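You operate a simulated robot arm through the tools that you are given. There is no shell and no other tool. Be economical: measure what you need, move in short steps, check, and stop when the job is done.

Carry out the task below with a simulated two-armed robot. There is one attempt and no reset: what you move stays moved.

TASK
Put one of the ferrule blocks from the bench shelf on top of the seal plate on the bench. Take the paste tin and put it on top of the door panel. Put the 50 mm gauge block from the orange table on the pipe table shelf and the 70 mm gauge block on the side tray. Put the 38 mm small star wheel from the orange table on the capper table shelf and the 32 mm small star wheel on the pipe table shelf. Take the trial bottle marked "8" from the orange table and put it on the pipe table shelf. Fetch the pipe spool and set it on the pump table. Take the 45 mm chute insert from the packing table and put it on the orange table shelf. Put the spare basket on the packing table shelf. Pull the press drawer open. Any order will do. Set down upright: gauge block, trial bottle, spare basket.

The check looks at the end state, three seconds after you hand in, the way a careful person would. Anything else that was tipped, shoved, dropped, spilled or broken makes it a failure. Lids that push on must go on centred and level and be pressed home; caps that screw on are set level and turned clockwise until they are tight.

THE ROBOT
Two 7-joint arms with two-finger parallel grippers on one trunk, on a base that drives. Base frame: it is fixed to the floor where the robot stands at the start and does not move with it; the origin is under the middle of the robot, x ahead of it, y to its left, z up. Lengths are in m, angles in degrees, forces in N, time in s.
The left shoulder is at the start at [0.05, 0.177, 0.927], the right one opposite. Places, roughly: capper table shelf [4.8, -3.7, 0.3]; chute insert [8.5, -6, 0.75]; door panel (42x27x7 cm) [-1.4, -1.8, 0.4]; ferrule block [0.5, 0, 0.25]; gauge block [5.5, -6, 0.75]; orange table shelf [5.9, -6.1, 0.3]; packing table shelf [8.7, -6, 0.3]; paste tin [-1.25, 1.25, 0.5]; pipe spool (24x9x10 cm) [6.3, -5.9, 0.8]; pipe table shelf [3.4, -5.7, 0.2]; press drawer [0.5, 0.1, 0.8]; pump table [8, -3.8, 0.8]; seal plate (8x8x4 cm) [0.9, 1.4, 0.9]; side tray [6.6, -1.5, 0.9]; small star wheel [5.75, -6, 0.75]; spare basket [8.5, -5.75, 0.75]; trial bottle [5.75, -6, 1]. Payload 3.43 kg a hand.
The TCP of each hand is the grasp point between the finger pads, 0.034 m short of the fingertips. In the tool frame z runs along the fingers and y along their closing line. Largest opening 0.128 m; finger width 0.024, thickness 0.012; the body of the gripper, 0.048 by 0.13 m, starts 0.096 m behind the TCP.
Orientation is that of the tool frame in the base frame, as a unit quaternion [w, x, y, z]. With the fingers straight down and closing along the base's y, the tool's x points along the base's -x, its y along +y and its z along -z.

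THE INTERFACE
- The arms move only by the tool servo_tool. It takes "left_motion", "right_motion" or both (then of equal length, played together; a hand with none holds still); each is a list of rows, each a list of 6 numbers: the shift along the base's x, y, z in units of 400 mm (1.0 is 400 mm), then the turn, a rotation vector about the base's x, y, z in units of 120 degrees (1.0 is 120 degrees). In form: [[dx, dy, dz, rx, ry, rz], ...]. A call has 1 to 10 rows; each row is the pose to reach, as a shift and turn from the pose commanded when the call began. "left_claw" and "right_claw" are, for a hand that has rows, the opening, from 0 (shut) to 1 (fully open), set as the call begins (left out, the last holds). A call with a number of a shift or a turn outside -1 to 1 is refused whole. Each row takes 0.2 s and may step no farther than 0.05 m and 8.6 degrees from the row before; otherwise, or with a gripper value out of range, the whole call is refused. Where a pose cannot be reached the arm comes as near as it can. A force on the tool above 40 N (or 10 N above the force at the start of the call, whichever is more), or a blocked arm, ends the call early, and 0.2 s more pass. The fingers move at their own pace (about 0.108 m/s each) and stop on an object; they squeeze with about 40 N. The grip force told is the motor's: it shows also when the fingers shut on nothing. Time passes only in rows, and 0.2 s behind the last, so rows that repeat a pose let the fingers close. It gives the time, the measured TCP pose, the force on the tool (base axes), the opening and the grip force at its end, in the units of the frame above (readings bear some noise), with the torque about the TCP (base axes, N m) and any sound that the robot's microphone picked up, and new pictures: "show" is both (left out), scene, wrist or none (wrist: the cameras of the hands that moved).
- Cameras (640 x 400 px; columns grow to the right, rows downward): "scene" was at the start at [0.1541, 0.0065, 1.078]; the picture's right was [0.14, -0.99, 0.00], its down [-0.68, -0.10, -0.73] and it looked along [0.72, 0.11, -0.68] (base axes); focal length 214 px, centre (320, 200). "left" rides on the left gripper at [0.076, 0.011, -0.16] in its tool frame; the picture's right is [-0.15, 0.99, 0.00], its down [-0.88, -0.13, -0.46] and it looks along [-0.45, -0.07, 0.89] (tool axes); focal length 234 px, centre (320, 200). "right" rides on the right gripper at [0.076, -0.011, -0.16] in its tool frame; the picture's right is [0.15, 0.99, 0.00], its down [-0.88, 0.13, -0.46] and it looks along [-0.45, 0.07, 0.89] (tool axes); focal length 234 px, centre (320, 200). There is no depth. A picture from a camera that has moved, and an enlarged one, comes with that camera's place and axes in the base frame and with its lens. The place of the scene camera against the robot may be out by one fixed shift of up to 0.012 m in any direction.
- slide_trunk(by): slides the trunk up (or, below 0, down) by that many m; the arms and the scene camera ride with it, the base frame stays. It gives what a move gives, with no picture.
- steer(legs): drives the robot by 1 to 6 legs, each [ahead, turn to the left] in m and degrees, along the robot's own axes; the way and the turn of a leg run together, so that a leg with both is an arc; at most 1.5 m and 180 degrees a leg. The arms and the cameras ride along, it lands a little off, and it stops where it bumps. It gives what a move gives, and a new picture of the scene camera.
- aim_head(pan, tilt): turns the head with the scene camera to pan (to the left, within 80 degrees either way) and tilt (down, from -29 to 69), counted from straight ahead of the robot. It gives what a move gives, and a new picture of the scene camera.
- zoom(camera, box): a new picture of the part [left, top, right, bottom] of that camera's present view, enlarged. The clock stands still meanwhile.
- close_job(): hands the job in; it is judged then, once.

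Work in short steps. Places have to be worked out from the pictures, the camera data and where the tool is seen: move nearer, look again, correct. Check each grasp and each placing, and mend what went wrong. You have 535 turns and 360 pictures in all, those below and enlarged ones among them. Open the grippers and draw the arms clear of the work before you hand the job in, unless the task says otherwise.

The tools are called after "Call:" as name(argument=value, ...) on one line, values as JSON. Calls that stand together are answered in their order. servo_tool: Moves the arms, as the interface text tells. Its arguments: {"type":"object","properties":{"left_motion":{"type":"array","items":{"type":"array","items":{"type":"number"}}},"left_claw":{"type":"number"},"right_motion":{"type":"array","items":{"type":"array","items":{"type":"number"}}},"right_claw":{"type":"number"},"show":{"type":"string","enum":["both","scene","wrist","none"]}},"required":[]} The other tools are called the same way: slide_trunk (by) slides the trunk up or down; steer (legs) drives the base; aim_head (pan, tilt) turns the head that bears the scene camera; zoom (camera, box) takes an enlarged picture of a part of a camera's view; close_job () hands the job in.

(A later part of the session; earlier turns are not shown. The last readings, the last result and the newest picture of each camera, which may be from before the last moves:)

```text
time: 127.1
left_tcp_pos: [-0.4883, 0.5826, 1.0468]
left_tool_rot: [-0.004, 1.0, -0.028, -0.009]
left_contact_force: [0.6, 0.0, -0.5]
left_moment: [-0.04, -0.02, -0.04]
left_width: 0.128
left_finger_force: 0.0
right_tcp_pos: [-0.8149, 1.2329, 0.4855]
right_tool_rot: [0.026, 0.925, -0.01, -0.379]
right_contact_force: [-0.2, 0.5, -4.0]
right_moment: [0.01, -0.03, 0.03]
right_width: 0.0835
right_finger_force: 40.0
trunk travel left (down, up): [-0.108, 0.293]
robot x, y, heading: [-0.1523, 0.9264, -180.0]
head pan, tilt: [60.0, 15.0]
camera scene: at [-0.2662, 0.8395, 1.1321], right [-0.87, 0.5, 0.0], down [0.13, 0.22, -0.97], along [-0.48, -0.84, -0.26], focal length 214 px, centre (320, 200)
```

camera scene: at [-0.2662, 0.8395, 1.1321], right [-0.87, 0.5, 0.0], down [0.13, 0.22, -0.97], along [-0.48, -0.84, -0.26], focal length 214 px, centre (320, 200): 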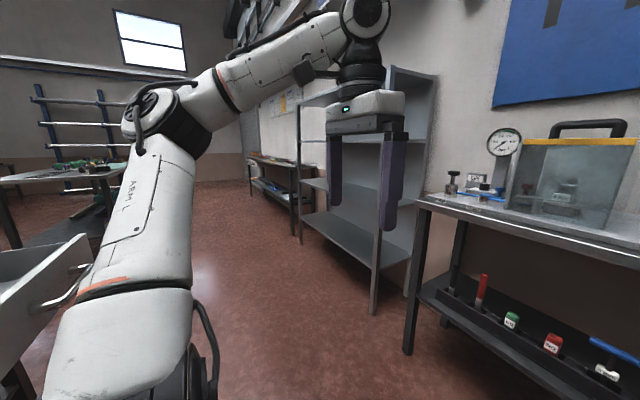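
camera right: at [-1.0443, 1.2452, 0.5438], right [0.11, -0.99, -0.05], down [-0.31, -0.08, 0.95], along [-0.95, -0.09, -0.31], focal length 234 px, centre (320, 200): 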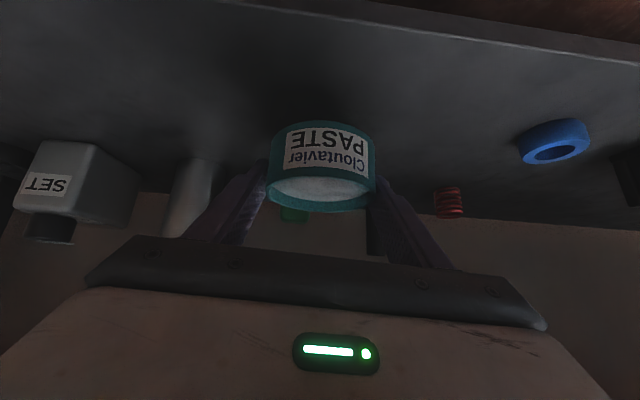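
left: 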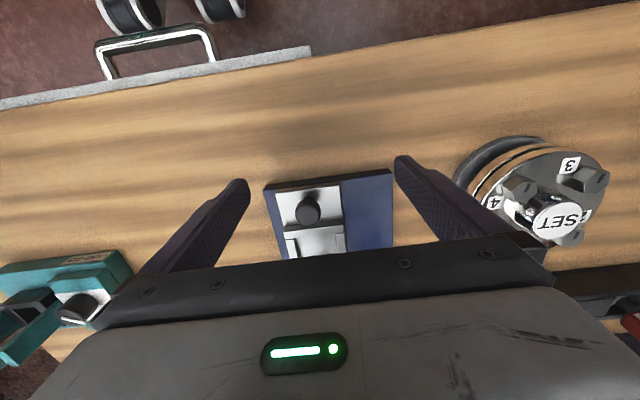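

The door panel should be on the bench beyond the rack. Pull the right hand in and up, keeping the tin level.

Call:
servo_tool(right_motion=[[0.05, -0.05, 0.06, 0, 0, 0], [0.1, -0.1, 0.12, 0, 0, 0], [0.15, -0.15, 0.18, 0, 0, 0], [0.2, -0.2, 0.24, 0, 0, 0], [0.25, -0.25, 0.3, 0, 0, 0], [0.3, -0.3, 0.36, 0, 0, 0], [0.35, -0.35, 0.42, 0, 0, 0], [0.4, -0.4, 0.45, 0, 0, 0]], show="none")

Call:
steer(legs=[[0.38, 0], [0, 88], [1.5, 0]])

```text
time: 128.9
left_tcp_pos: [-0.4894, 0.5819, 1.047]
left_tool_rot: [-0.004, 1.0, -0.027, -0.009]
left_contact_force: [-0.6, 0.5, -1.0]
left_moment: [-0.05, 0.0, -0.01]
left_width: 0.128
left_finger_force: 0.1
right_tcp_pos: [-0.655, 1.0698, 0.6628]
right_tool_rot: [0.025, 0.925, -0.01, -0.378]
right_contact_force: [0.3, 0.3, -3.9]
right_moment: [0.04, -0.02, -0.02]
right_width: 0.0837
right_finger_force: 39.7
trunk travel left (down, up): [-0.108, 0.293]
robot x, y, heading: [-0.1512, 0.9244, -179.8]
head pan, tilt: [60.0, 15.0]
```

```text
time: 142.1
left_tcp_pos: [-0.2151, -0.8977, 1.0471]
left_tool_rot: [0.004, 0.732, 0.681, -0.009]
left_contact_force: [0.2, 0.1, -0.9]
left_moment: [-0.01, -0.03, -0.01]
left_width: 0.1279
left_finger_force: 0.1
right_tcp_pos: [-0.7066, -1.0553, 0.6634]
right_tool_rot: [0.284, 0.666, 0.642, -0.252]
right_contact_force: [-0.6, 1.0, -3.8]
right_moment: [0.0, 0.0, -0.01]
right_width: 0.0835
right_finger_force: 40.4
trunk travel left (down, up): [-0.108, 0.293]
robot x, y, heading: [-0.5527, -0.556, -90.5]
head pan, tilt: [60.0, 15.0]
camera scene: at [-0.4723, -0.6776, 1.1322], right [-0.51, -0.86, 0.0], down [-0.22, 0.13, -0.97], along [0.83, -0.49, -0.26], focal length 214 px, centre (320, 200)
```

scene: 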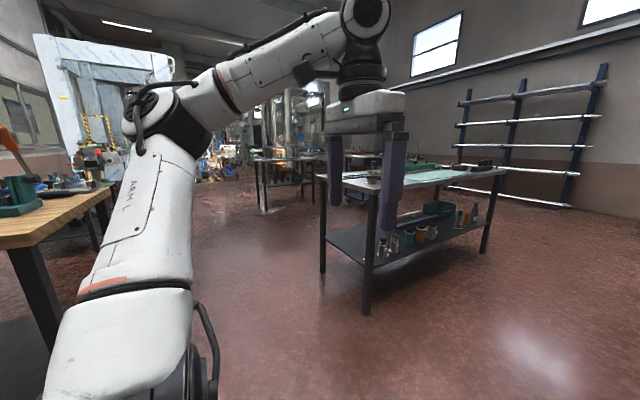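

Passed cleanly. Look to the right-front toward the door panel's bench.

Call:
aim_head(pan=-40, tilt=25)

```text
time: 143.8
left_tcp_pos: [-0.2164, -0.8967, 1.0478]
left_tool_rot: [0.004, 0.732, 0.681, -0.008]
left_contact_force: [0.3, 0.1, 0.4]
left_moment: [-0.02, 0.02, 0.0]
left_width: 0.1279
left_finger_force: 0.0
right_tcp_pos: [-0.7065, -1.055, 0.6625]
right_tool_rot: [0.284, 0.667, 0.641, -0.253]
right_contact_force: [0.4, -1.1, -4.2]
right_moment: [0.02, 0.01, 0.03]
right_width: 0.0832
right_finger_force: 39.7
trunk travel left (down, up): [-0.108, 0.293]
robot x, y, heading: [-0.554, -0.5557, -90.7]
head pan, tilt: [-40.0, 25.0]
camera scene: at [-0.6127, -0.6995, 1.1159], right [-0.76, 0.65, 0.0], down [0.28, 0.32, -0.91], along [-0.59, -0.69, -0.42], focal length 214 px, centre (320, 200)
```

scene: 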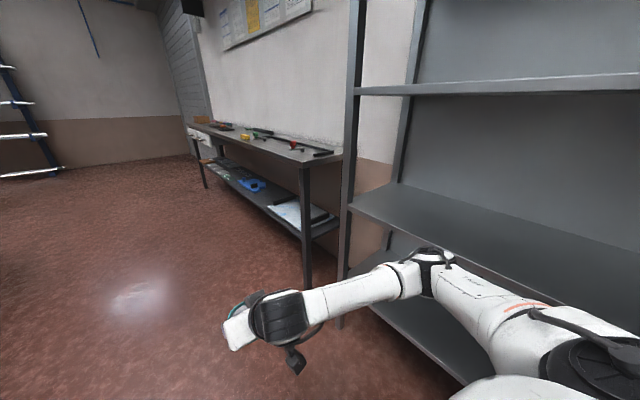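

The white panel on that bench's shelf (≈[-1.35,-1.75]) is the door panel. Drive there and turn to face it.

Call:
steer(legs=[[1.25, 0], [0, -89]])

Call:
aim_head(pan=0, tilt=40)

```text
time: 153.9
left_tcp_pos: [-0.9087, -2.1688, 1.0484]
left_tool_rot: [-0.004, 1.0, -0.014, -0.008]
left_contact_force: [-0.5, 0.4, 0.2]
left_moment: [-0.05, -0.02, -0.01]
left_width: 0.1279
left_finger_force: 0.0
right_tcp_pos: [-1.0888, -1.6837, 0.6619]
right_tool_rot: [0.031, 0.925, 0.002, -0.379]
right_contact_force: [-0.7, 0.2, -3.8]
right_moment: [-0.01, -0.03, 0.02]
right_width: 0.0835
right_finger_force: 39.8
trunk travel left (down, up): [-0.108, 0.293]
robot x, y, heading: [-0.584, -1.8177, -178.2]
head pan, tilt: [-40.0, 25.0]
camera scene: at [-0.7212, -1.766, 1.1159], right [0.62, 0.78, 0.0], down [0.33, -0.26, -0.91], along [-0.71, 0.56, -0.42], focal length 214 px, centre (320, 200)
```

scene: 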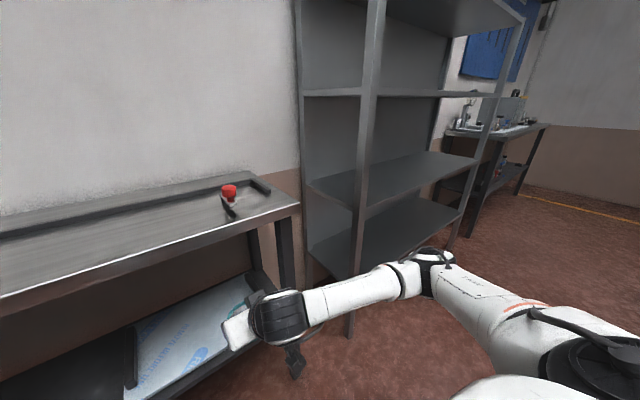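

```text
time: 155.0
left_tcp_pos: [-0.9091, -2.1676, 1.0476]
left_tool_rot: [-0.004, 1.0, -0.015, -0.008]
left_contact_force: [-0.3, -0.1, 0.4]
left_moment: [0.03, 0.01, 0.02]
left_width: 0.128
left_finger_force: 0.2
right_tcp_pos: [-1.0881, -1.6838, 0.6637]
right_tool_rot: [0.03, 0.925, 0.002, -0.379]
right_contact_force: [0.3, -0.1, -3.8]
right_moment: [0.01, 0.0, -0.01]
right_width: 0.0831
right_finger_force: 39.8
trunk travel left (down, up): [-0.108, 0.293]
robot x, y, heading: [-0.5796, -1.8129, -178.4]
head pan, tilt: [0.0, 40.0]
camera scene: at [-0.7339, -1.8256, 1.0926], right [-0.03, 1.0, 0.0], down [0.64, 0.02, -0.77], along [-0.77, -0.02, -0.64], focal length 214 px, centre (320, 200)
```

scene: 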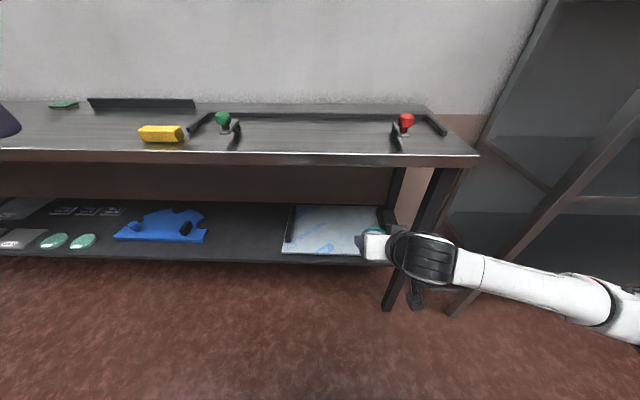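

Panel spans x −1.20…−1.46, y −1.99…−1.57. I'll set the tin near its middle right: move over [-1.30,-1.74] staying high.

Call:
servo_tool(right_motion=[[-0.06, -0.02, -0.08, 0, 0, 0], [-0.16, -0.05, -0.12, 0, 0, 0], [-0.26, -0.09, -0.15, 0, 0, 0], [-0.36, -0.13, -0.18, 0, 0, 0], [-0.46, -0.16, -0.21, 0, 0, 0], [-0.53, -0.165, -0.24, 0, 0, 0]], show="both")

```text
time: 156.4
left_tcp_pos: [-0.91, -2.1678, 1.0479]
left_tool_rot: [-0.004, 1.0, -0.016, -0.008]
left_contact_force: [-0.5, -0.5, 0.3]
left_moment: [0.02, 0.02, 0.03]
left_width: 0.1281
left_finger_force: 0.1
right_tcp_pos: [-1.2989, -1.7497, 0.5692]
right_tool_rot: [0.031, 0.925, 0.003, -0.38]
right_contact_force: [0.3, 0.9, -3.6]
right_moment: [0.01, -0.01, 0.03]
right_width: 0.0832
right_finger_force: 40.2
trunk travel left (down, up): [-0.108, 0.293]
robot x, y, heading: [-0.5797, -1.8165, -178.4]
head pan, tilt: [0.0, 40.0]
camera scene: at [-0.734, -1.8258, 1.0926], right [-0.03, 1.0, 0.0], down [0.64, 0.02, -0.77], along [-0.77, -0.02, -0.64], focal length 214 px, centre (320, 200)
camera right: at [-1.134, -1.7307, 0.6274], right [0.13, -0.99, -0.05], down [-0.3, -0.09, 0.95], along [-0.94, -0.11, -0.31], focal length 234 px, centre (320, 200)
```

scene: 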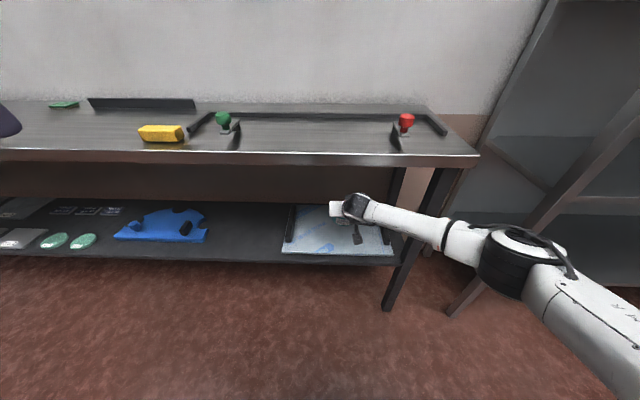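
right: 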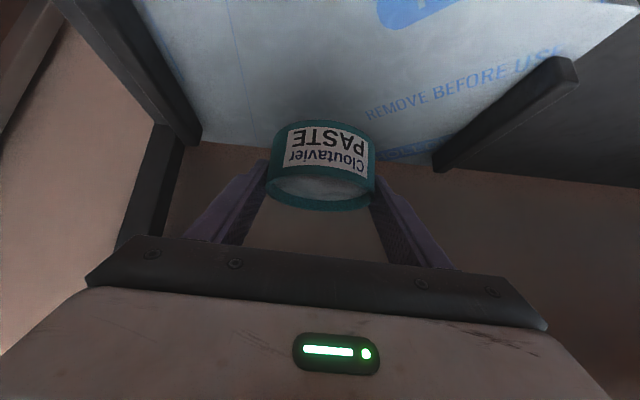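

The flat part lies between two bars; panel top ≈0.43. Lower by 8 cm, then slowly to contact.

Call:
servo_tool(right_motion=[[0, 0, -0.09, 0, 0, 0], [0, 0, -0.16, 0, 0, 0], [0, 0, -0.19, 0, 0, 0]], show="wrist")

```text
time: 157.2
left_tcp_pos: [-0.9092, -2.1683, 1.047]
left_tool_rot: [-0.004, 1.0, -0.014, -0.009]
left_contact_force: [0.0, -0.9, -0.3]
left_moment: [0.01, 0.0, 0.01]
left_width: 0.128
left_finger_force: 0.0
right_tcp_pos: [-1.2994, -1.7516, 0.4918]
right_tool_rot: [0.031, 0.925, 0.003, -0.378]
right_contact_force: [0.4, 0.8, -3.9]
right_moment: [-0.02, -0.03, -0.01]
right_width: 0.0833
right_finger_force: 39.4
trunk travel left (down, up): [-0.108, 0.293]
robot x, y, heading: [-0.5788, -1.8165, -178.4]
head pan, tilt: [0.0, 40.0]
camera right: at [-1.1345, -1.7319, 0.5506], right [0.13, -0.99, -0.05], down [-0.3, -0.09, 0.95], along [-0.94, -0.11, -0.31], focal length 234 px, centre (320, 200)
```

right: 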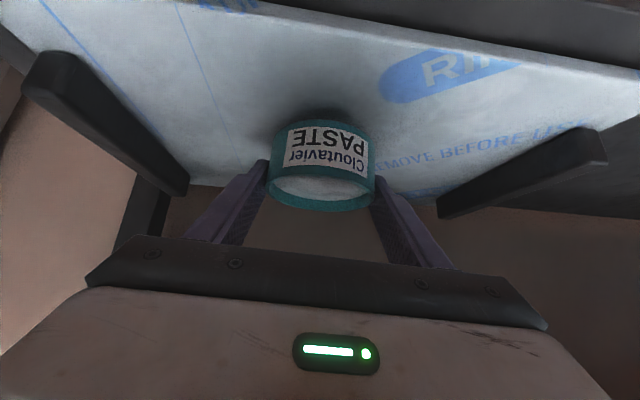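

Continue down in 5 mm steps until contact.

Call:
servo_tool(right_motion=[[0, 0, -0.0125, 0, 0, 0], [0, 0, -0.025, 0, 0, 0], [0, 0, -0.035, 0, 0, 0]], show="none")

Call:
servo_tool(right_motion=[[0, 0, -0.01, 0, 0, 0]], show="wrist")

```text
time: 158.0
left_tcp_pos: [-0.9099, -2.1675, 1.0473]
left_tool_rot: [-0.003, 1.0, -0.014, -0.009]
left_contact_force: [1.3, 0.3, -0.7]
left_moment: [-0.03, 0.04, -0.01]
left_width: 0.1282
left_finger_force: 0.0
right_tcp_pos: [-1.2992, -1.7521, 0.4769]
right_tool_rot: [0.031, 0.925, 0.003, -0.379]
right_contact_force: [0.8, -0.5, -4.1]
right_moment: [0.03, -0.01, -0.02]
right_width: 0.0831
right_finger_force: 39.6
trunk travel left (down, up): [-0.108, 0.293]
robot x, y, heading: [-0.5812, -1.8186, -178.0]
head pan, tilt: [0.0, 40.0]
```

```text
time: 158.4
left_tcp_pos: [-0.9079, -2.1682, 1.0474]
left_tool_rot: [-0.004, 1.0, -0.014, -0.009]
left_contact_force: [1.2, -0.4, 0.9]
left_moment: [0.01, 0.04, -0.01]
left_width: 0.1279
left_finger_force: 0.2
right_tcp_pos: [-1.3009, -1.7503, 0.4732]
right_tool_rot: [0.03, 0.925, 0.002, -0.379]
right_contact_force: [0.2, -0.5, -4.1]
right_moment: [0.04, 0.0, 0.0]
right_width: 0.0832
right_finger_force: 39.8
trunk travel left (down, up): [-0.108, 0.293]
robot x, y, heading: [-0.5815, -1.8193, -178.5]
head pan, tilt: [0.0, 40.0]
camera right: at [-1.135, -1.7314, 0.5323], right [0.13, -0.99, -0.05], down [-0.31, -0.09, 0.95], along [-0.94, -0.11, -0.31], focal length 234 px, centre (320, 200)
```

right: 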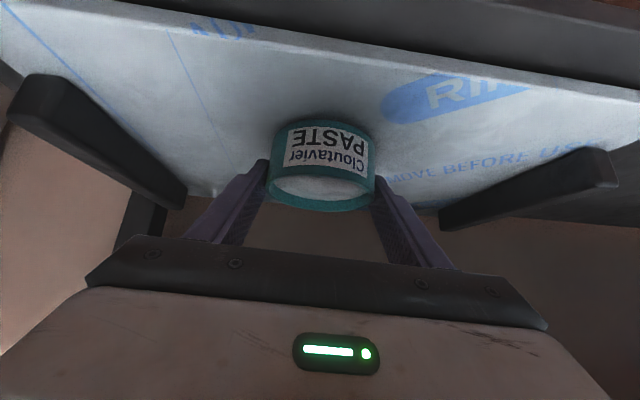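

No contact yet; continue.

Call:
servo_tool(right_motion=[[0, 0, -0.01, 0, 0, 0], [0, 0, -0.02, 0, 0, 0]], show="none")

Call:
servo_tool(right_motion=[[0, 0, -0.008, 0, 0, 0], [0, 0, -0.016, 0, 0, 0]], show="none")

```text
time: 159.0
left_tcp_pos: [-0.908, -2.1681, 1.0482]
left_tool_rot: [-0.003, 1.0, -0.014, -0.009]
left_contact_force: [-0.2, 1.3, -0.8]
left_moment: [-0.02, -0.01, 0.03]
left_width: 0.1279
left_finger_force: 0.0
right_tcp_pos: [-1.3003, -1.7498, 0.4682]
right_tool_rot: [0.031, 0.924, 0.004, -0.381]
right_contact_force: [1.6, -0.8, 4.7]
right_moment: [0.36, -0.07, -0.04]
right_width: 0.0833
right_finger_force: 39.8
trunk travel left (down, up): [-0.108, 0.293]
robot x, y, heading: [-0.5826, -1.8166, -178.3]
head pan, tilt: [0.0, 40.0]
```

```text
time: 159.6
left_tcp_pos: [-0.9054, -2.1681, 1.0489]
left_tool_rot: [-0.003, 1.0, -0.015, -0.01]
left_contact_force: [0.7, -0.3, 1.0]
left_moment: [0.02, 0.0, -0.03]
left_width: 0.1283
left_finger_force: 0.1
right_tcp_pos: [-1.302, -1.7515, 0.466]
right_tool_rot: [0.032, 0.923, 0.005, -0.384]
right_contact_force: [-0.3, -0.9, 23.7]
right_moment: [0.99, -0.33, 0.01]
right_width: 0.0839
right_finger_force: 39.6
trunk travel left (down, up): [-0.108, 0.293]
robot x, y, heading: [-0.585, -1.8132, -178.1]
head pan, tilt: [0.0, 40.0]
```

Contact at z≈0.468, now pressing; ease up 6 mm and release, then retreat along the tool axis.

Call:
servo_tool(right_motion=[[0, 0, 0.014, 0, 0, 0]], show="none")

Call:
servo_tool(right_motion=[[0, 0, 0, 0, 0, 0], [0, 0, 0, 0, 0, 0], [0, 0, 0, 0, 0, 0]], right_claw=1, show="none")

Call:
servo_tool(right_motion=[[0.05, 0, 0.05, 0, 0, 0], [0.12, 0, 0.12, 0, 0, 0], [0.2, 0, 0.18, 0, 0, 0], [0.3, 0, 0.2, 0, 0, 0]], show="wrist")

```text
time: 160.0
left_tcp_pos: [-0.9071, -2.1686, 1.0479]
left_tool_rot: [-0.004, 1.0, -0.014, -0.009]
left_contact_force: [0.7, 0.4, 0.0]
left_moment: [-0.01, -0.01, 0.0]
left_width: 0.1283
left_finger_force: 0.1
right_tcp_pos: [-1.3001, -1.7516, 0.4645]
right_tool_rot: [0.031, 0.925, 0.002, -0.379]
right_contact_force: [-5.7, -1.7, 9.9]
right_moment: [0.48, 0.42, 0.25]
right_width: 0.0835
right_finger_force: 40.0
trunk travel left (down, up): [-0.108, 0.293]
robot x, y, heading: [-0.5822, -1.8177, -178.3]
head pan, tilt: [0.0, 40.0]
```

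```text
time: 160.8
left_tcp_pos: [-0.9084, -2.1671, 1.0475]
left_tool_rot: [-0.004, 1.0, -0.015, -0.008]
left_contact_force: [-0.6, 0.0, 0.9]
left_moment: [0.0, 0.02, -0.02]
left_width: 0.128
left_finger_force: 0.0
right_tcp_pos: [-1.2987, -1.75, 0.4636]
right_tool_rot: [0.031, 0.925, 0.002, -0.378]
right_contact_force: [0.4, 0.2, -0.5]
right_moment: [0.01, -0.02, 0.0]
right_width: 0.1279
right_finger_force: 0.0
trunk travel left (down, up): [-0.108, 0.293]
robot x, y, heading: [-0.5812, -1.8175, -178.3]
head pan, tilt: [0.0, 40.0]
```

```text
time: 161.8
left_tcp_pos: [-0.9088, -2.1674, 1.0473]
left_tool_rot: [-0.004, 1.0, -0.014, -0.009]
left_contact_force: [0.3, -0.2, -0.2]
left_moment: [-0.03, 0.02, -0.01]
left_width: 0.1279
left_finger_force: 0.0
right_tcp_pos: [-1.1815, -1.7505, 0.5474]
right_tool_rot: [0.031, 0.925, 0.002, -0.379]
right_contact_force: [0.9, -0.4, -0.8]
right_moment: [0.0, -0.03, 0.0]
right_width: 0.1277
right_finger_force: 0.2
trunk travel left (down, up): [-0.108, 0.293]
robot x, y, heading: [-0.5851, -1.8158, -178.2]
head pan, tilt: [0.0, 40.0]
camera right: at [-1.018, -1.7328, 0.6056], right [0.13, -0.99, -0.05], down [-0.3, -0.09, 0.95], along [-0.94, -0.11, -0.31], focal length 234 px, centre (320, 200)
```

right: 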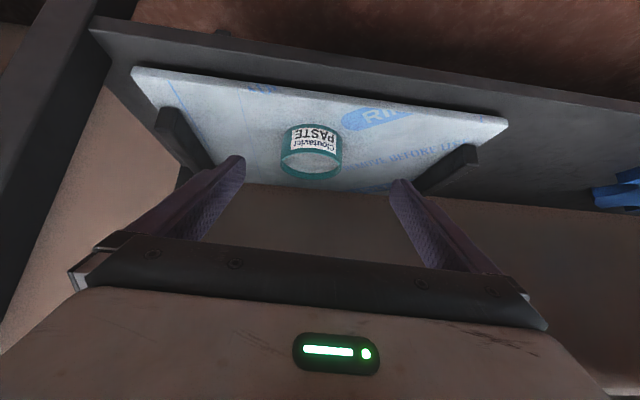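

Tin sits on the door panel. Now raise the right hand for travel, back off and head for the far area through the aisle at y≈-0.9.

Call:
servo_tool(right_motion=[[0.1, 0, 0, 0, 0, 0], [0.2, 0, 0.03, 0, 0, 0], [0.3, 0, 0.1, 0, 0, 0], [0.34, 0, 0.2, 0, 0, 0], [0.34, 0, 0.3, 0, 0, 0], [0.34, 0, 0.42, 0, 0, 0], [0.34, 0, 0.54, 0, 0, 0], [0.34, 0, 0.66, 0, 0, 0], [0.34, 0, 0.78, 0, 0, 0], [0.34, 0, 0.9, 0, 0, 0]], show="none", right_claw=0.6)

Call:
steer(legs=[[-0.25, 0], [0, -106], [0.95, 0], [0, -74]])

Call:
aim_head(pan=-15, tilt=12)

```text
time: 164.0
left_tcp_pos: [-0.9091, -2.1689, 1.0486]
left_tool_rot: [-0.003, 1.0, -0.014, -0.008]
left_contact_force: [0.4, 0.1, 0.7]
left_moment: [-0.03, 0.01, -0.03]
left_width: 0.1281
left_finger_force: 0.1
right_tcp_pos: [-1.0453, -1.7531, 0.9044]
right_tool_rot: [0.03, 0.925, 0.003, -0.378]
right_contact_force: [-0.7, -1.0, 0.4]
right_moment: [0.01, -0.02, 0.0]
right_width: 0.0766
right_finger_force: 0.1
trunk travel left (down, up): [-0.108, 0.293]
robot x, y, heading: [-0.5794, -1.8173, -178.2]
head pan, tilt: [0.0, 40.0]
```

```text
time: 178.1
left_tcp_pos: [0.2097, -0.5002, 1.0466]
left_tool_rot: [0.009, 0.002, 1.0, -0.004]
left_contact_force: [-0.3, 0.1, 0.0]
left_moment: [0.02, 0.03, -0.01]
left_width: 0.128
left_finger_force: 0.0
right_tcp_pos: [0.3583, -0.911, 0.9047]
right_tool_rot: [0.378, -0.013, 0.925, 0.035]
right_contact_force: [1.3, -0.6, 0.0]
right_moment: [-0.01, 0.02, -0.01]
right_width: 0.077
right_finger_force: 0.2
trunk travel left (down, up): [-0.108, 0.293]
robot x, y, heading: [-0.1086, -0.8601, 3.1]
head pan, tilt: [0.0, 40.0]
camera scene: at [0.0475, -0.8567, 1.0926], right [0.05, -1.0, 0.0], down [-0.64, -0.03, -0.77], along [0.76, 0.04, -0.64], focal length 214 px, centre (320, 200)
```

scene: 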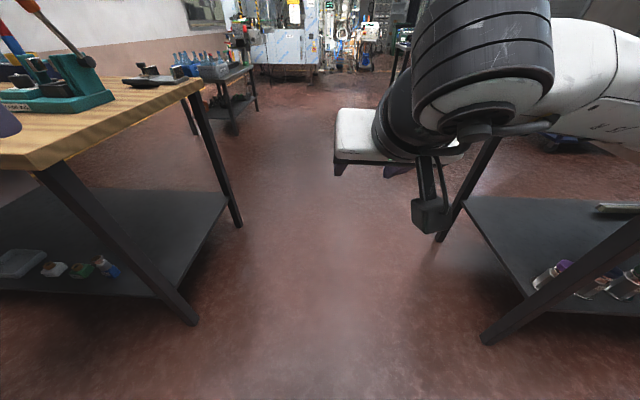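

```text
time: 179.0
left_tcp_pos: [0.2095, -0.4996, 1.0472]
left_tool_rot: [0.009, 0.003, 1.0, -0.004]
left_contact_force: [0.2, -0.2, 0.3]
left_moment: [0.0, -0.02, 0.0]
left_width: 0.1279
left_finger_force: 0.1
right_tcp_pos: [0.3573, -0.9128, 0.9037]
right_tool_rot: [0.379, -0.014, 0.925, 0.035]
right_contact_force: [0.3, 0.5, -0.3]
right_moment: [0.02, -0.04, -0.01]
right_width: 0.0769
right_finger_force: 0.0
trunk travel left (down, up): [-0.108, 0.293]
robot x, y, heading: [-0.1073, -0.8591, 3.4]
head pan, tilt: [-15.0, 12.0]
camera scene: at [0.0538, -0.8805, 1.137], right [-0.21, -0.98, 0.0], down [-0.2, 0.04, -0.98], along [0.96, -0.2, -0.21], focal length 214 px, centre (320, 200)
```

scene: 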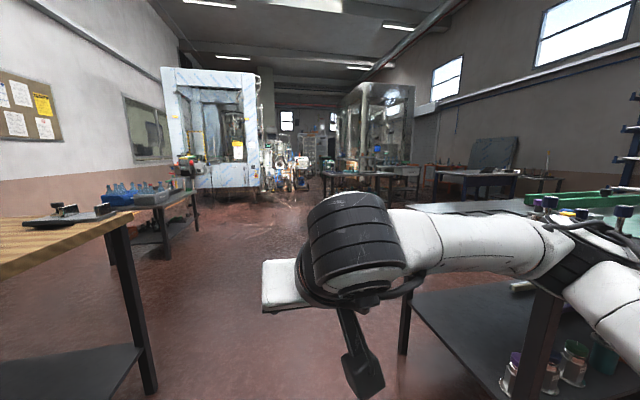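

Corridor is clear. Drive 1.6 m ahead and look to the right-front.

Call:
steer(legs=[[1.5, 0], [0.3, -20]])

Call:
aim_head(pan=-30, tilt=8)

```text
time: 188.2
left_tcp_pos: [2.1349, -0.608, 1.0479]
left_tool_rot: [0.007, 0.183, 0.983, -0.005]
left_contact_force: [0.5, 0.5, -0.3]
left_moment: [0.01, 0.0, -0.05]
left_width: 0.1279
left_finger_force: 0.1
right_tcp_pos: [2.127, -1.0477, 0.9057]
right_tool_rot: [0.378, 0.154, 0.912, -0.034]
right_contact_force: [0.7, 0.2, -0.2]
right_moment: [0.01, 0.0, 0.02]
right_width: 0.0769
right_finger_force: 0.1
trunk travel left (down, up): [-0.108, 0.293]
robot x, y, heading: [1.7073, -0.833, -18.1]
head pan, tilt: [-15.0, 12.0]
camera scene: at [1.8563, -0.9094, 1.137], right [-0.54, -0.84, 0.0], down [-0.17, 0.11, -0.98], along [0.82, -0.53, -0.21], focal length 214 px, centre (320, 200)
```

scene: 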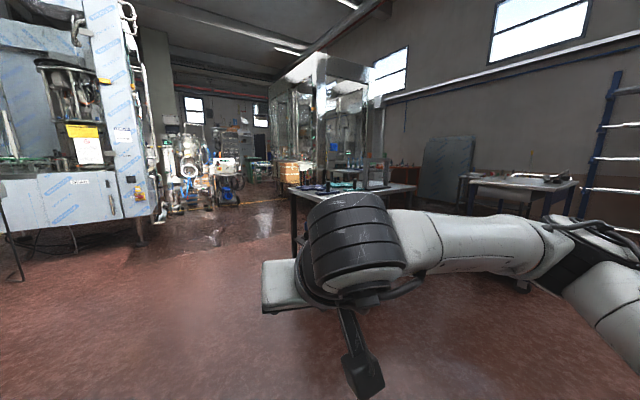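

```text
time: 189.0
left_tcp_pos: [2.1344, -0.6095, 1.0475]
left_tool_rot: [0.008, 0.183, 0.983, -0.005]
left_contact_force: [0.0, 0.0, 0.4]
left_moment: [0.0, -0.03, 0.03]
left_width: 0.128
left_finger_force: 0.0
right_tcp_pos: [2.127, -1.0471, 0.905]
right_tool_rot: [0.378, 0.155, 0.912, -0.035]
right_contact_force: [0.1, 0.6, 0.0]
right_moment: [-0.04, 0.0, 0.04]
right_width: 0.0768
right_finger_force: 0.1
trunk travel left (down, up): [-0.108, 0.293]
robot x, y, heading: [1.7096, -0.8318, -17.8]
head pan, tilt: [-30.0, 8.0]
camera scene: at [1.8401, -0.9274, 1.1436], right [-0.74, -0.67, 0.0], down [-0.09, 0.1, -0.99], along [0.67, -0.73, -0.14], focal length 214 px, centre (320, 200)
```

scene: 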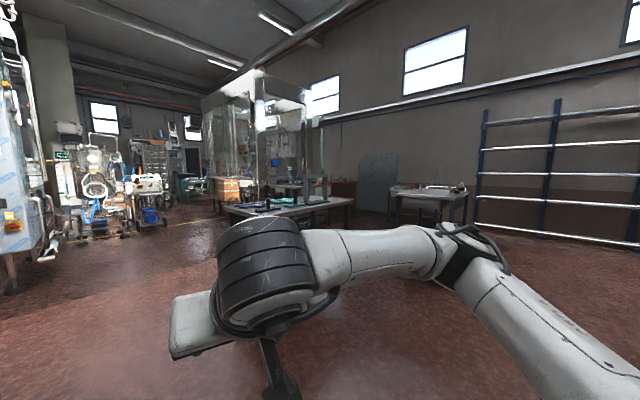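

The pipe table is by the pipe rack at right, the capper table ahead. Lower the right hand out of view, then drive toward [3.0,-4.4].

Call:
servo_tool(right_motion=[[0, 0, -0.12, 0, 0, 0], [0, 0, -0.24, 0, 0, 0], [0, 0, -0.36, 0, 0, 0], [0, 0, -0.48, 0, 0, 0], [0, 0, -0.6, 0, 0, 0]], show="none")

Call:
steer(legs=[[0, -52], [1.5, 0], [1.5, 0], [0.5, 0]])

Call:
aim_head(pan=25, tilt=15)

```text
time: 190.2
left_tcp_pos: [2.1357, -0.6089, 1.0483]
left_tool_rot: [0.007, 0.183, 0.983, -0.006]
left_contact_force: [-0.8, 0.5, -0.8]
left_moment: [0.01, 0.0, -0.01]
left_width: 0.1279
left_finger_force: 0.0
right_tcp_pos: [2.1257, -1.047, 0.6664]
right_tool_rot: [0.38, 0.154, 0.912, -0.034]
right_contact_force: [0.3, 0.1, -0.4]
right_moment: [0.01, 0.0, -0.01]
right_width: 0.0769
right_finger_force: 0.0
trunk travel left (down, up): [-0.108, 0.293]
robot x, y, heading: [1.7094, -0.8322, -18.0]
head pan, tilt: [-30.0, 8.0]
```

```text
time: 202.9
left_tcp_pos: [2.7684, -2.9583, 1.0479]
left_tool_rot: [0.005, 0.612, 0.791, -0.008]
left_contact_force: [-0.3, 0.0, 0.3]
left_moment: [0.0, 0.01, 0.0]
left_width: 0.1281
left_finger_force: 0.0
right_tcp_pos: [2.4038, -3.1799, 0.6581]
right_tool_rot: [0.315, 0.539, 0.758, -0.188]
right_contact_force: [-0.9, -0.3, -0.2]
right_moment: [0.01, 0.0, 0.02]
right_width: 0.0767
right_finger_force: 0.1
trunk travel left (down, up): [-0.108, 0.293]
robot x, y, heading: [2.3392, -2.748, -73.1]
head pan, tilt: [-30.0, 8.0]
stopped in leg 3: the robot was blocked; the commanded pose is now the measured one
camera scene: at [2.3404, -2.9013, 1.144], right [-0.98, 0.22, 0.0], down [0.03, 0.13, -0.99], along [-0.22, -0.97, -0.14], focal length 214 px, centre (320, 200)
```

scene: 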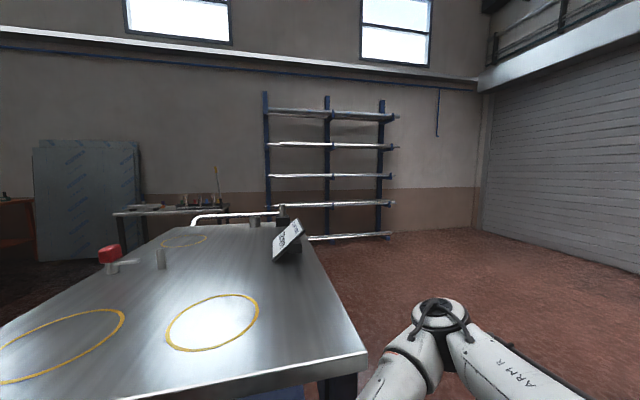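

```text
time: 204.2
left_tcp_pos: [2.7666, -2.9584, 1.0496]
left_tool_rot: [0.007, 0.614, 0.789, -0.009]
left_contact_force: [-0.9, 0.2, -0.7]
left_moment: [-0.01, -0.01, -0.01]
left_width: 0.1281
left_finger_force: 0.1
right_tcp_pos: [2.4035, -3.1795, 0.6575]
right_tool_rot: [0.315, 0.54, 0.758, -0.186]
right_contact_force: [0.5, 0.5, 0.3]
right_moment: [0.0, 0.0, 0.03]
right_width: 0.0767
right_finger_force: 0.0
trunk travel left (down, up): [-0.108, 0.293]
robot x, y, heading: [2.3421, -2.744, -72.5]
head pan, tilt: [25.0, 15.0]
camera scene: at [2.4233, -2.88, 1.1331], right [-0.74, -0.67, 0.0], down [-0.17, 0.19, -0.97], along [0.65, -0.72, -0.25], focal length 214 px, centre (320, 200)
```

scene: 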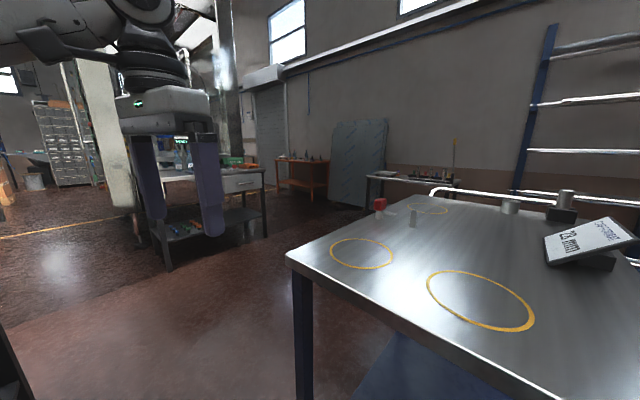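

I bumped a cart with yellow rings (x 1.9–2.9, y −3.26…−4.6). Back up, and go around it on the left through x≈3.7.

Call:
steer(legs=[[-0.5, 0], [0, 65], [1.5, 0], [0, -77]])

Call:
aim_head(pan=10, tilt=15)

```text
time: 204.8
left_tcp_pos: [2.7697, -2.9614, 1.0467]
left_tool_rot: [0.003, 0.614, 0.789, -0.008]
left_contact_force: [-0.1, 0.4, -0.1]
left_moment: [0.01, 0.03, 0.0]
left_width: 0.1277
left_finger_force: 0.1
right_tcp_pos: [2.4031, -3.1791, 0.6546]
right_tool_rot: [0.312, 0.54, 0.759, -0.186]
right_contact_force: [0.4, -0.3, -0.3]
right_moment: [0.01, 0.0, 0.02]
right_width: 0.0769
right_finger_force: 0.1
trunk travel left (down, up): [-0.108, 0.293]
robot x, y, heading: [2.3435, -2.7428, -72.7]
head pan, tilt: [25.0, 15.0]
stopped in leg 1: the robot was blocked; the commanded pose is now the measured one
camera scene: at [2.4249, -2.8827, 1.1326], right [-0.74, -0.67, 0.0], down [-0.17, 0.19, -0.97], along [0.65, -0.72, -0.26], focal length 214 px, centre (320, 200)
```

scene: 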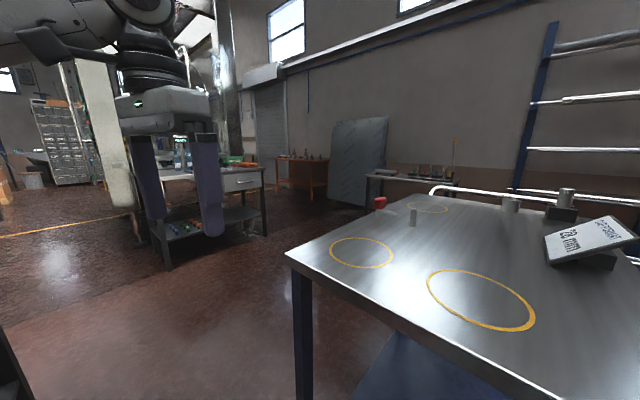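

```text
time: 205.6
left_tcp_pos: [2.7676, -2.9604, 1.0469]
left_tool_rot: [0.004, 0.613, 0.79, -0.007]
left_contact_force: [0.0, 0.3, -0.2]
left_moment: [0.02, -0.03, -0.01]
left_width: 0.128
left_finger_force: 0.0
right_tcp_pos: [2.4042, -3.1789, 0.6547]
right_tool_rot: [0.313, 0.54, 0.759, -0.186]
right_contact_force: [-0.2, -0.1, 0.2]
right_moment: [0.0, 0.06, 0.01]
right_width: 0.077
right_finger_force: 0.1
trunk travel left (down, up): [-0.108, 0.293]
robot x, y, heading: [2.3391, -2.7409, -72.7]
head pan, tilt: [10.0, 15.0]
camera scene: at [2.4045, -2.8962, 1.1326], right [-0.89, -0.46, 0.0], down [-0.12, 0.23, -0.97], along [0.44, -0.86, -0.26], focal length 214 px, centre (320, 200)
```

scene: 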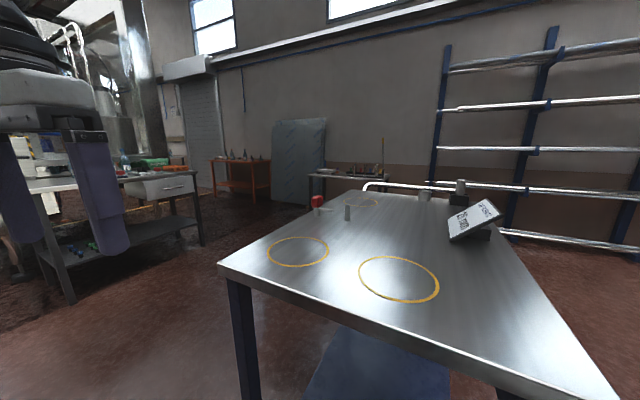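

Backing is blocked too; look to both sides to find what I am touching.

Call:
aim_head(pan=80, tilt=45)

Call:
aim_head(pan=-80, tilt=45)

```text
time: 207.0
left_tcp_pos: [2.7679, -2.9613, 1.0474]
left_tool_rot: [0.004, 0.614, 0.789, -0.007]
left_contact_force: [-0.1, -0.2, 0.5]
left_moment: [-0.04, -0.03, -0.01]
left_width: 0.128
left_finger_force: 0.1
right_tcp_pos: [2.4036, -3.1789, 0.6558]
right_tool_rot: [0.313, 0.539, 0.76, -0.184]
right_contact_force: [0.3, 0.6, -0.7]
right_moment: [-0.03, -0.01, -0.01]
right_width: 0.0771
right_finger_force: 0.0
trunk travel left (down, up): [-0.108, 0.293]
robot x, y, heading: [2.3375, -2.7445, -72.9]
head pan, tilt: [80.0, 45.0]
camera scene: at [2.4422, -2.8031, 1.0856], right [0.13, -0.99, 0.0], down [-0.7, -0.09, -0.71], along [0.7, 0.09, -0.71], focal length 214 px, centre (320, 200)
```

scene: 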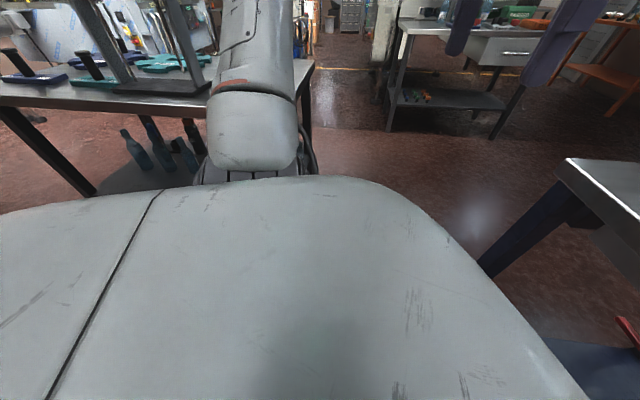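

```text
time: 209.5
left_tcp_pos: [2.7679, -2.9613, 1.0473]
left_tool_rot: [0.004, 0.613, 0.79, -0.007]
left_contact_force: [-0.1, 0.2, -0.1]
left_moment: [0.01, 0.03, 0.03]
left_width: 0.1279
left_finger_force: 0.0
right_tcp_pos: [2.4033, -3.1804, 0.6567]
right_tool_rot: [0.313, 0.54, 0.76, -0.184]
right_contact_force: [-0.5, 1.0, -0.3]
right_moment: [0.01, 0.04, 0.0]
right_width: 0.0766
right_finger_force: 0.0
trunk travel left (down, up): [-0.108, 0.293]
robot x, y, heading: [2.341, -2.7467, -72.8]
head pan, tilt: [-80.0, 45.0]
camera scene: at [2.2891, -2.8508, 1.0854], right [-0.46, 0.89, 0.0], down [0.63, 0.32, -0.71], along [-0.63, -0.33, -0.71], focal length 214 px, centre (320, 200)
```

scene: 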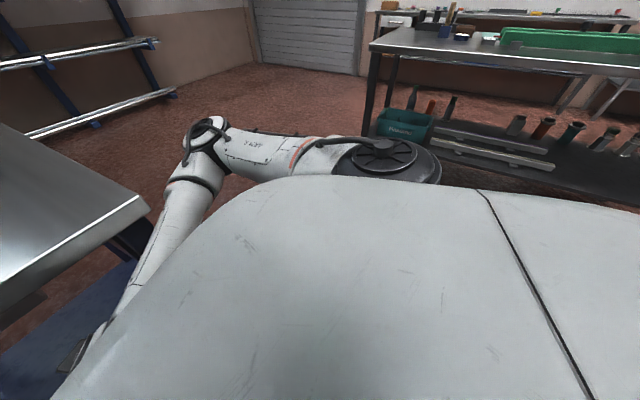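

My right forearm hooks around the cart's corner. Draw the right hand back toward the robot and up to free it.

Call:
servo_tool(right_motion=[[0, 0.05, 0, 0, 0, 0], [0, 0.1, 0, 0, 0, 0], [0.0, 0.15, 0.0, 0, 0, 0], [0.0, 0.2, 0.0, 0, 0, 0]], show="scene")

```text
time: 210.5
left_tcp_pos: [2.767, -2.9624, 1.046]
left_tool_rot: [0.003, 0.614, 0.789, -0.007]
left_contact_force: [-0.1, -0.2, 0.0]
left_moment: [-0.01, -0.03, 0.01]
left_width: 0.1279
left_finger_force: 0.0
right_tcp_pos: [2.4021, -3.1007, 0.6547]
right_tool_rot: [0.312, 0.542, 0.759, -0.184]
right_contact_force: [-0.3, 0.6, 0.2]
right_moment: [0.01, 0.02, -0.03]
right_width: 0.0767
right_finger_force: 0.0
trunk travel left (down, up): [-0.108, 0.293]
robot x, y, heading: [2.3392, -2.7419, -72.7]
head pan, tilt: [-80.0, 45.0]
camera scene: at [2.2884, -2.8523, 1.0851], right [-0.46, 0.89, 0.0], down [0.63, 0.32, -0.71], along [-0.63, -0.32, -0.71], focal length 214 px, centre (320, 200)
```

scene: 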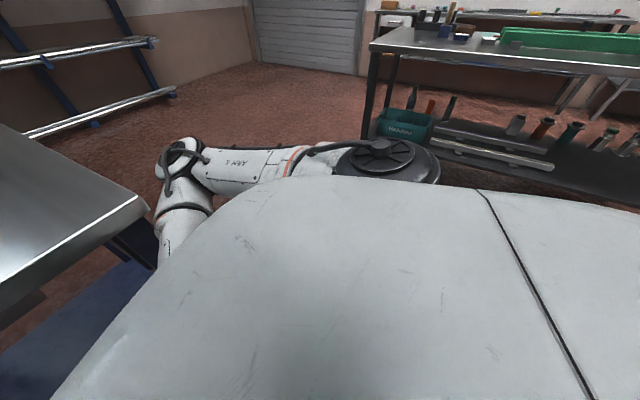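

Freer now; try backing again.

Call:
steer(legs=[[-0.4, 0]])

```text
time: 213.0
left_tcp_pos: [2.6515, -2.5851, 1.0463]
left_tool_rot: [0.002, 0.613, 0.79, -0.007]
left_contact_force: [-0.2, -0.2, 0.2]
left_moment: [0.02, 0.01, -0.01]
left_width: 0.1279
left_finger_force: 0.0
right_tcp_pos: [2.2867, -2.7217, 0.654]
right_tool_rot: [0.313, 0.54, 0.76, -0.184]
right_contact_force: [0.3, -0.4, 0.7]
right_moment: [-0.03, -0.01, 0.0]
right_width: 0.0767
right_finger_force: 0.1
trunk travel left (down, up): [-0.108, 0.293]
robot x, y, heading: [2.2225, -2.3638, -73.1]
head pan, tilt: [-80.0, 45.0]
camera scene: at [2.173, -2.4737, 1.0854], right [-0.46, 0.89, 0.0], down [0.63, 0.32, -0.71], along [-0.63, -0.32, -0.71], focal length 214 px, centre (320, 200)
```

scene: 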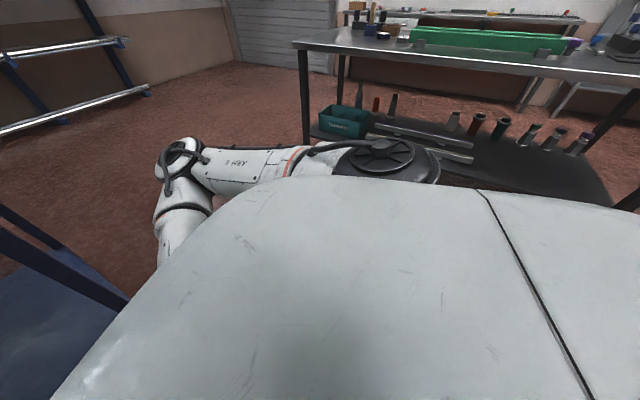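

Free. Look left-front at the gap.

Call:
aim_head(pan=50, tilt=25)

```text
time: 215.1
left_tcp_pos: [2.6516, -2.5844, 1.0455]
left_tool_rot: [0.003, 0.613, 0.79, -0.007]
left_contact_force: [0.6, -0.2, 0.7]
left_moment: [0.03, -0.01, -0.01]
left_width: 0.128
left_finger_force: 0.1
right_tcp_pos: [2.2865, -2.7222, 0.6543]
right_tool_rot: [0.312, 0.541, 0.759, -0.185]
right_contact_force: [0.0, -0.3, 0.2]
right_moment: [-0.01, 0.02, 0.01]
right_width: 0.0767
right_finger_force: 0.0
trunk travel left (down, up): [-0.108, 0.293]
robot x, y, heading: [2.2209, -2.364, -72.9]
head pan, tilt: [50.0, 25.0]
camera scene: at [2.3303, -2.4723, 1.116], right [-0.39, -0.92, 0.0], down [-0.39, 0.16, -0.91], along [0.84, -0.35, -0.42], focal length 214 px, centre (320, 200)
```

scene: 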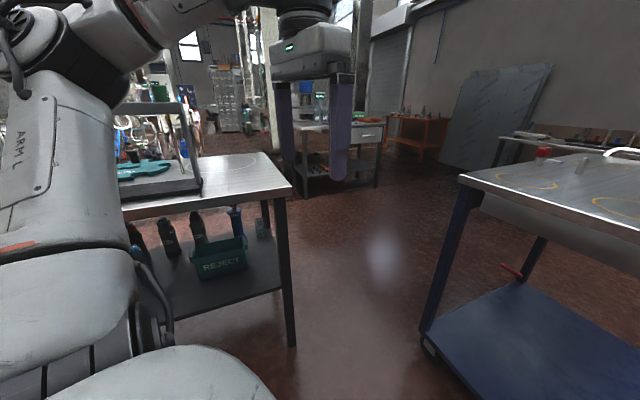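

The direct gap is too narrow. Go back the way I came to y≈-1, then east to x≈4.1 and south.

Call:
steer(legs=[[-1.5, 0], [0, 72], [1.1, 0]])

Call:
aim_head(pan=-20, tilt=22)

```text
time: 230.8
left_tcp_pos: [3.197, -0.6206, 1.0462]
left_tool_rot: [0.007, 0.043, 0.999, -0.004]
left_contact_force: [0.1, 0.1, -0.4]
left_moment: [0.01, -0.01, 0.0]
left_width: 0.1277
left_finger_force: 0.1
right_tcp_pos: [3.2077, -1.0101, 0.6546]
right_tool_rot: [0.361, 0.001, 0.932, 0.03]
right_contact_force: [-0.8, -0.8, -0.5]
right_moment: [0.0, -0.02, -0.03]
right_width: 0.0769
right_finger_force: 0.1
trunk travel left (down, up): [-0.108, 0.293]
robot x, y, heading: [2.8469, -0.951, -1.9]
head pan, tilt: [50.0, 25.0]
camera scene: at [2.9828, -0.8923, 1.116], right [0.74, -0.67, 0.0], down [-0.28, -0.31, -0.91], along [0.61, 0.67, -0.42], focal length 214 px, centre (320, 200)
```

scene: 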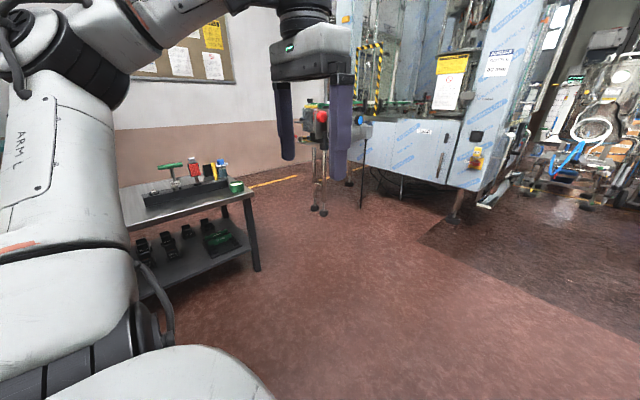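

```text
time: 232.2
left_tcp_pos: [3.197, -0.6203, 1.0458]
left_tool_rot: [0.006, 0.043, 0.999, -0.004]
left_contact_force: [0.2, 0.4, 0.7]
left_moment: [0.01, 0.0, -0.01]
left_width: 0.1281
left_finger_force: 0.0
right_tcp_pos: [3.2078, -1.0095, 0.654]
right_tool_rot: [0.361, -0.001, 0.932, 0.031]
right_contact_force: [-0.6, -0.2, 0.5]
right_moment: [0.0, 0.05, -0.02]
right_width: 0.0771
right_finger_force: 0.0
trunk travel left (down, up): [-0.108, 0.293]
robot x, y, heading: [2.846, -0.9568, -2.0]
head pan, tilt: [-20.0, 22.0]
camera scene: at [3.0074, -0.9955, 1.1208], right [-0.37, -0.93, 0.0], down [-0.35, 0.14, -0.93], along [0.86, -0.35, -0.37], focal length 214 px, centre (320, 200)
```

scene: 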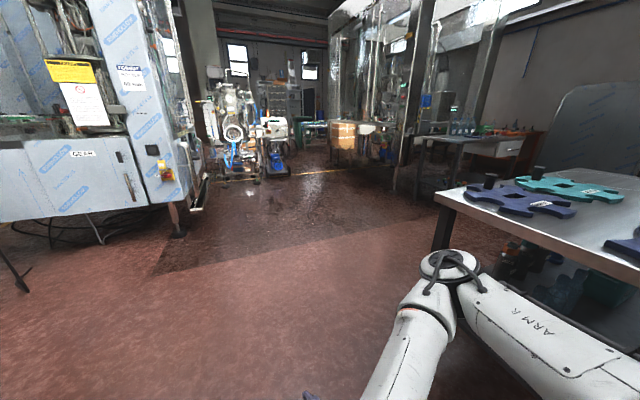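

Clear ahead. Drive to x≈4.4, turn to face south, advance, look.

Call:
steer(legs=[[1.5, 0], [0, -92], [1.1, 0]])

Call:
aim_head(pan=0, tilt=22)

```text
time: 248.7
left_tcp_pos: [4.632, -2.4557, 1.0469]
left_tool_rot: [0.002, 0.741, 0.672, -0.007]
left_contact_force: [-0.4, -0.4, 0.5]
left_moment: [-0.01, 0.01, 0.01]
left_width: 0.128
left_finger_force: 0.0
right_tcp_pos: [4.2421, -2.4617, 0.6541]
right_tool_rot: [0.275, 0.663, 0.655, -0.236]
right_contact_force: [-0.4, 0.7, -0.2]
right_moment: [-0.01, -0.01, -0.01]
right_width: 0.0766
right_finger_force: 0.0
trunk travel left (down, up): [-0.108, 0.293]
robot x, y, heading: [4.302, -2.1038, -92.8]
head pan, tilt: [-20.0, 22.0]
camera scene: at [4.2662, -2.264, 1.1208], right [-0.92, 0.38, 0.0], down [0.14, 0.35, -0.93], along [-0.36, -0.86, -0.37], focal length 214 px, centre (320, 200)
```

scene: 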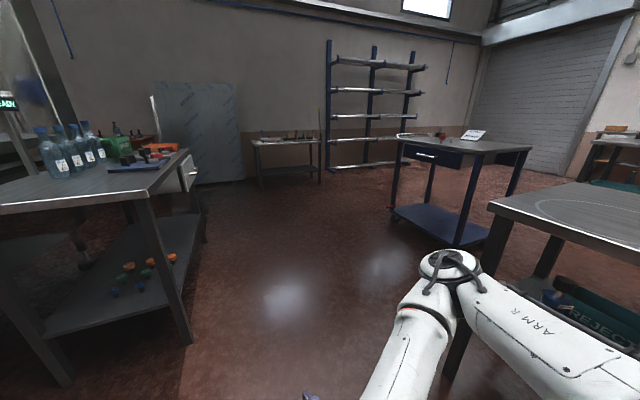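

```text
time: 249.5
left_tcp_pos: [4.632, -2.4561, 1.0468]
left_tool_rot: [0.003, 0.74, 0.672, -0.007]
left_contact_force: [0.4, -0.3, -0.3]
left_moment: [0.02, -0.01, 0.0]
left_width: 0.1282
left_finger_force: 0.0
right_tcp_pos: [4.2432, -2.4614, 0.6541]
right_tool_rot: [0.275, 0.663, 0.655, -0.236]
right_contact_force: [0.6, 0.5, 0.1]
right_moment: [0.0, 0.03, 0.01]
right_width: 0.0768
right_finger_force: 0.1
trunk travel left (down, up): [-0.108, 0.293]
robot x, y, heading: [4.3037, -2.1015, -92.4]
head pan, tilt: [0.0, 22.0]
camera scene: at [4.2976, -2.271, 1.1208], right [-1.0, 0.05, 0.0], down [0.02, 0.37, -0.93], along [-0.04, -0.93, -0.37], focal length 214 px, centre (320, 200)
```

scene: 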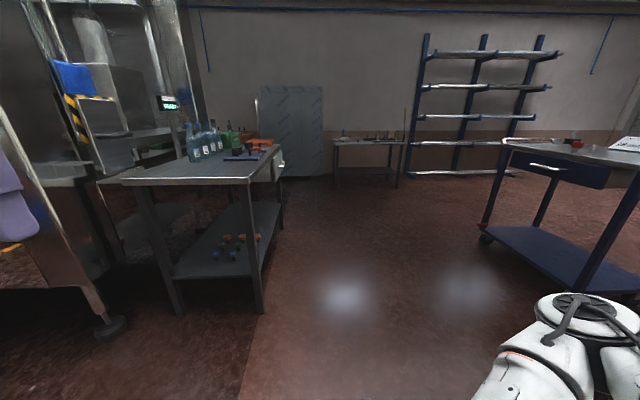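

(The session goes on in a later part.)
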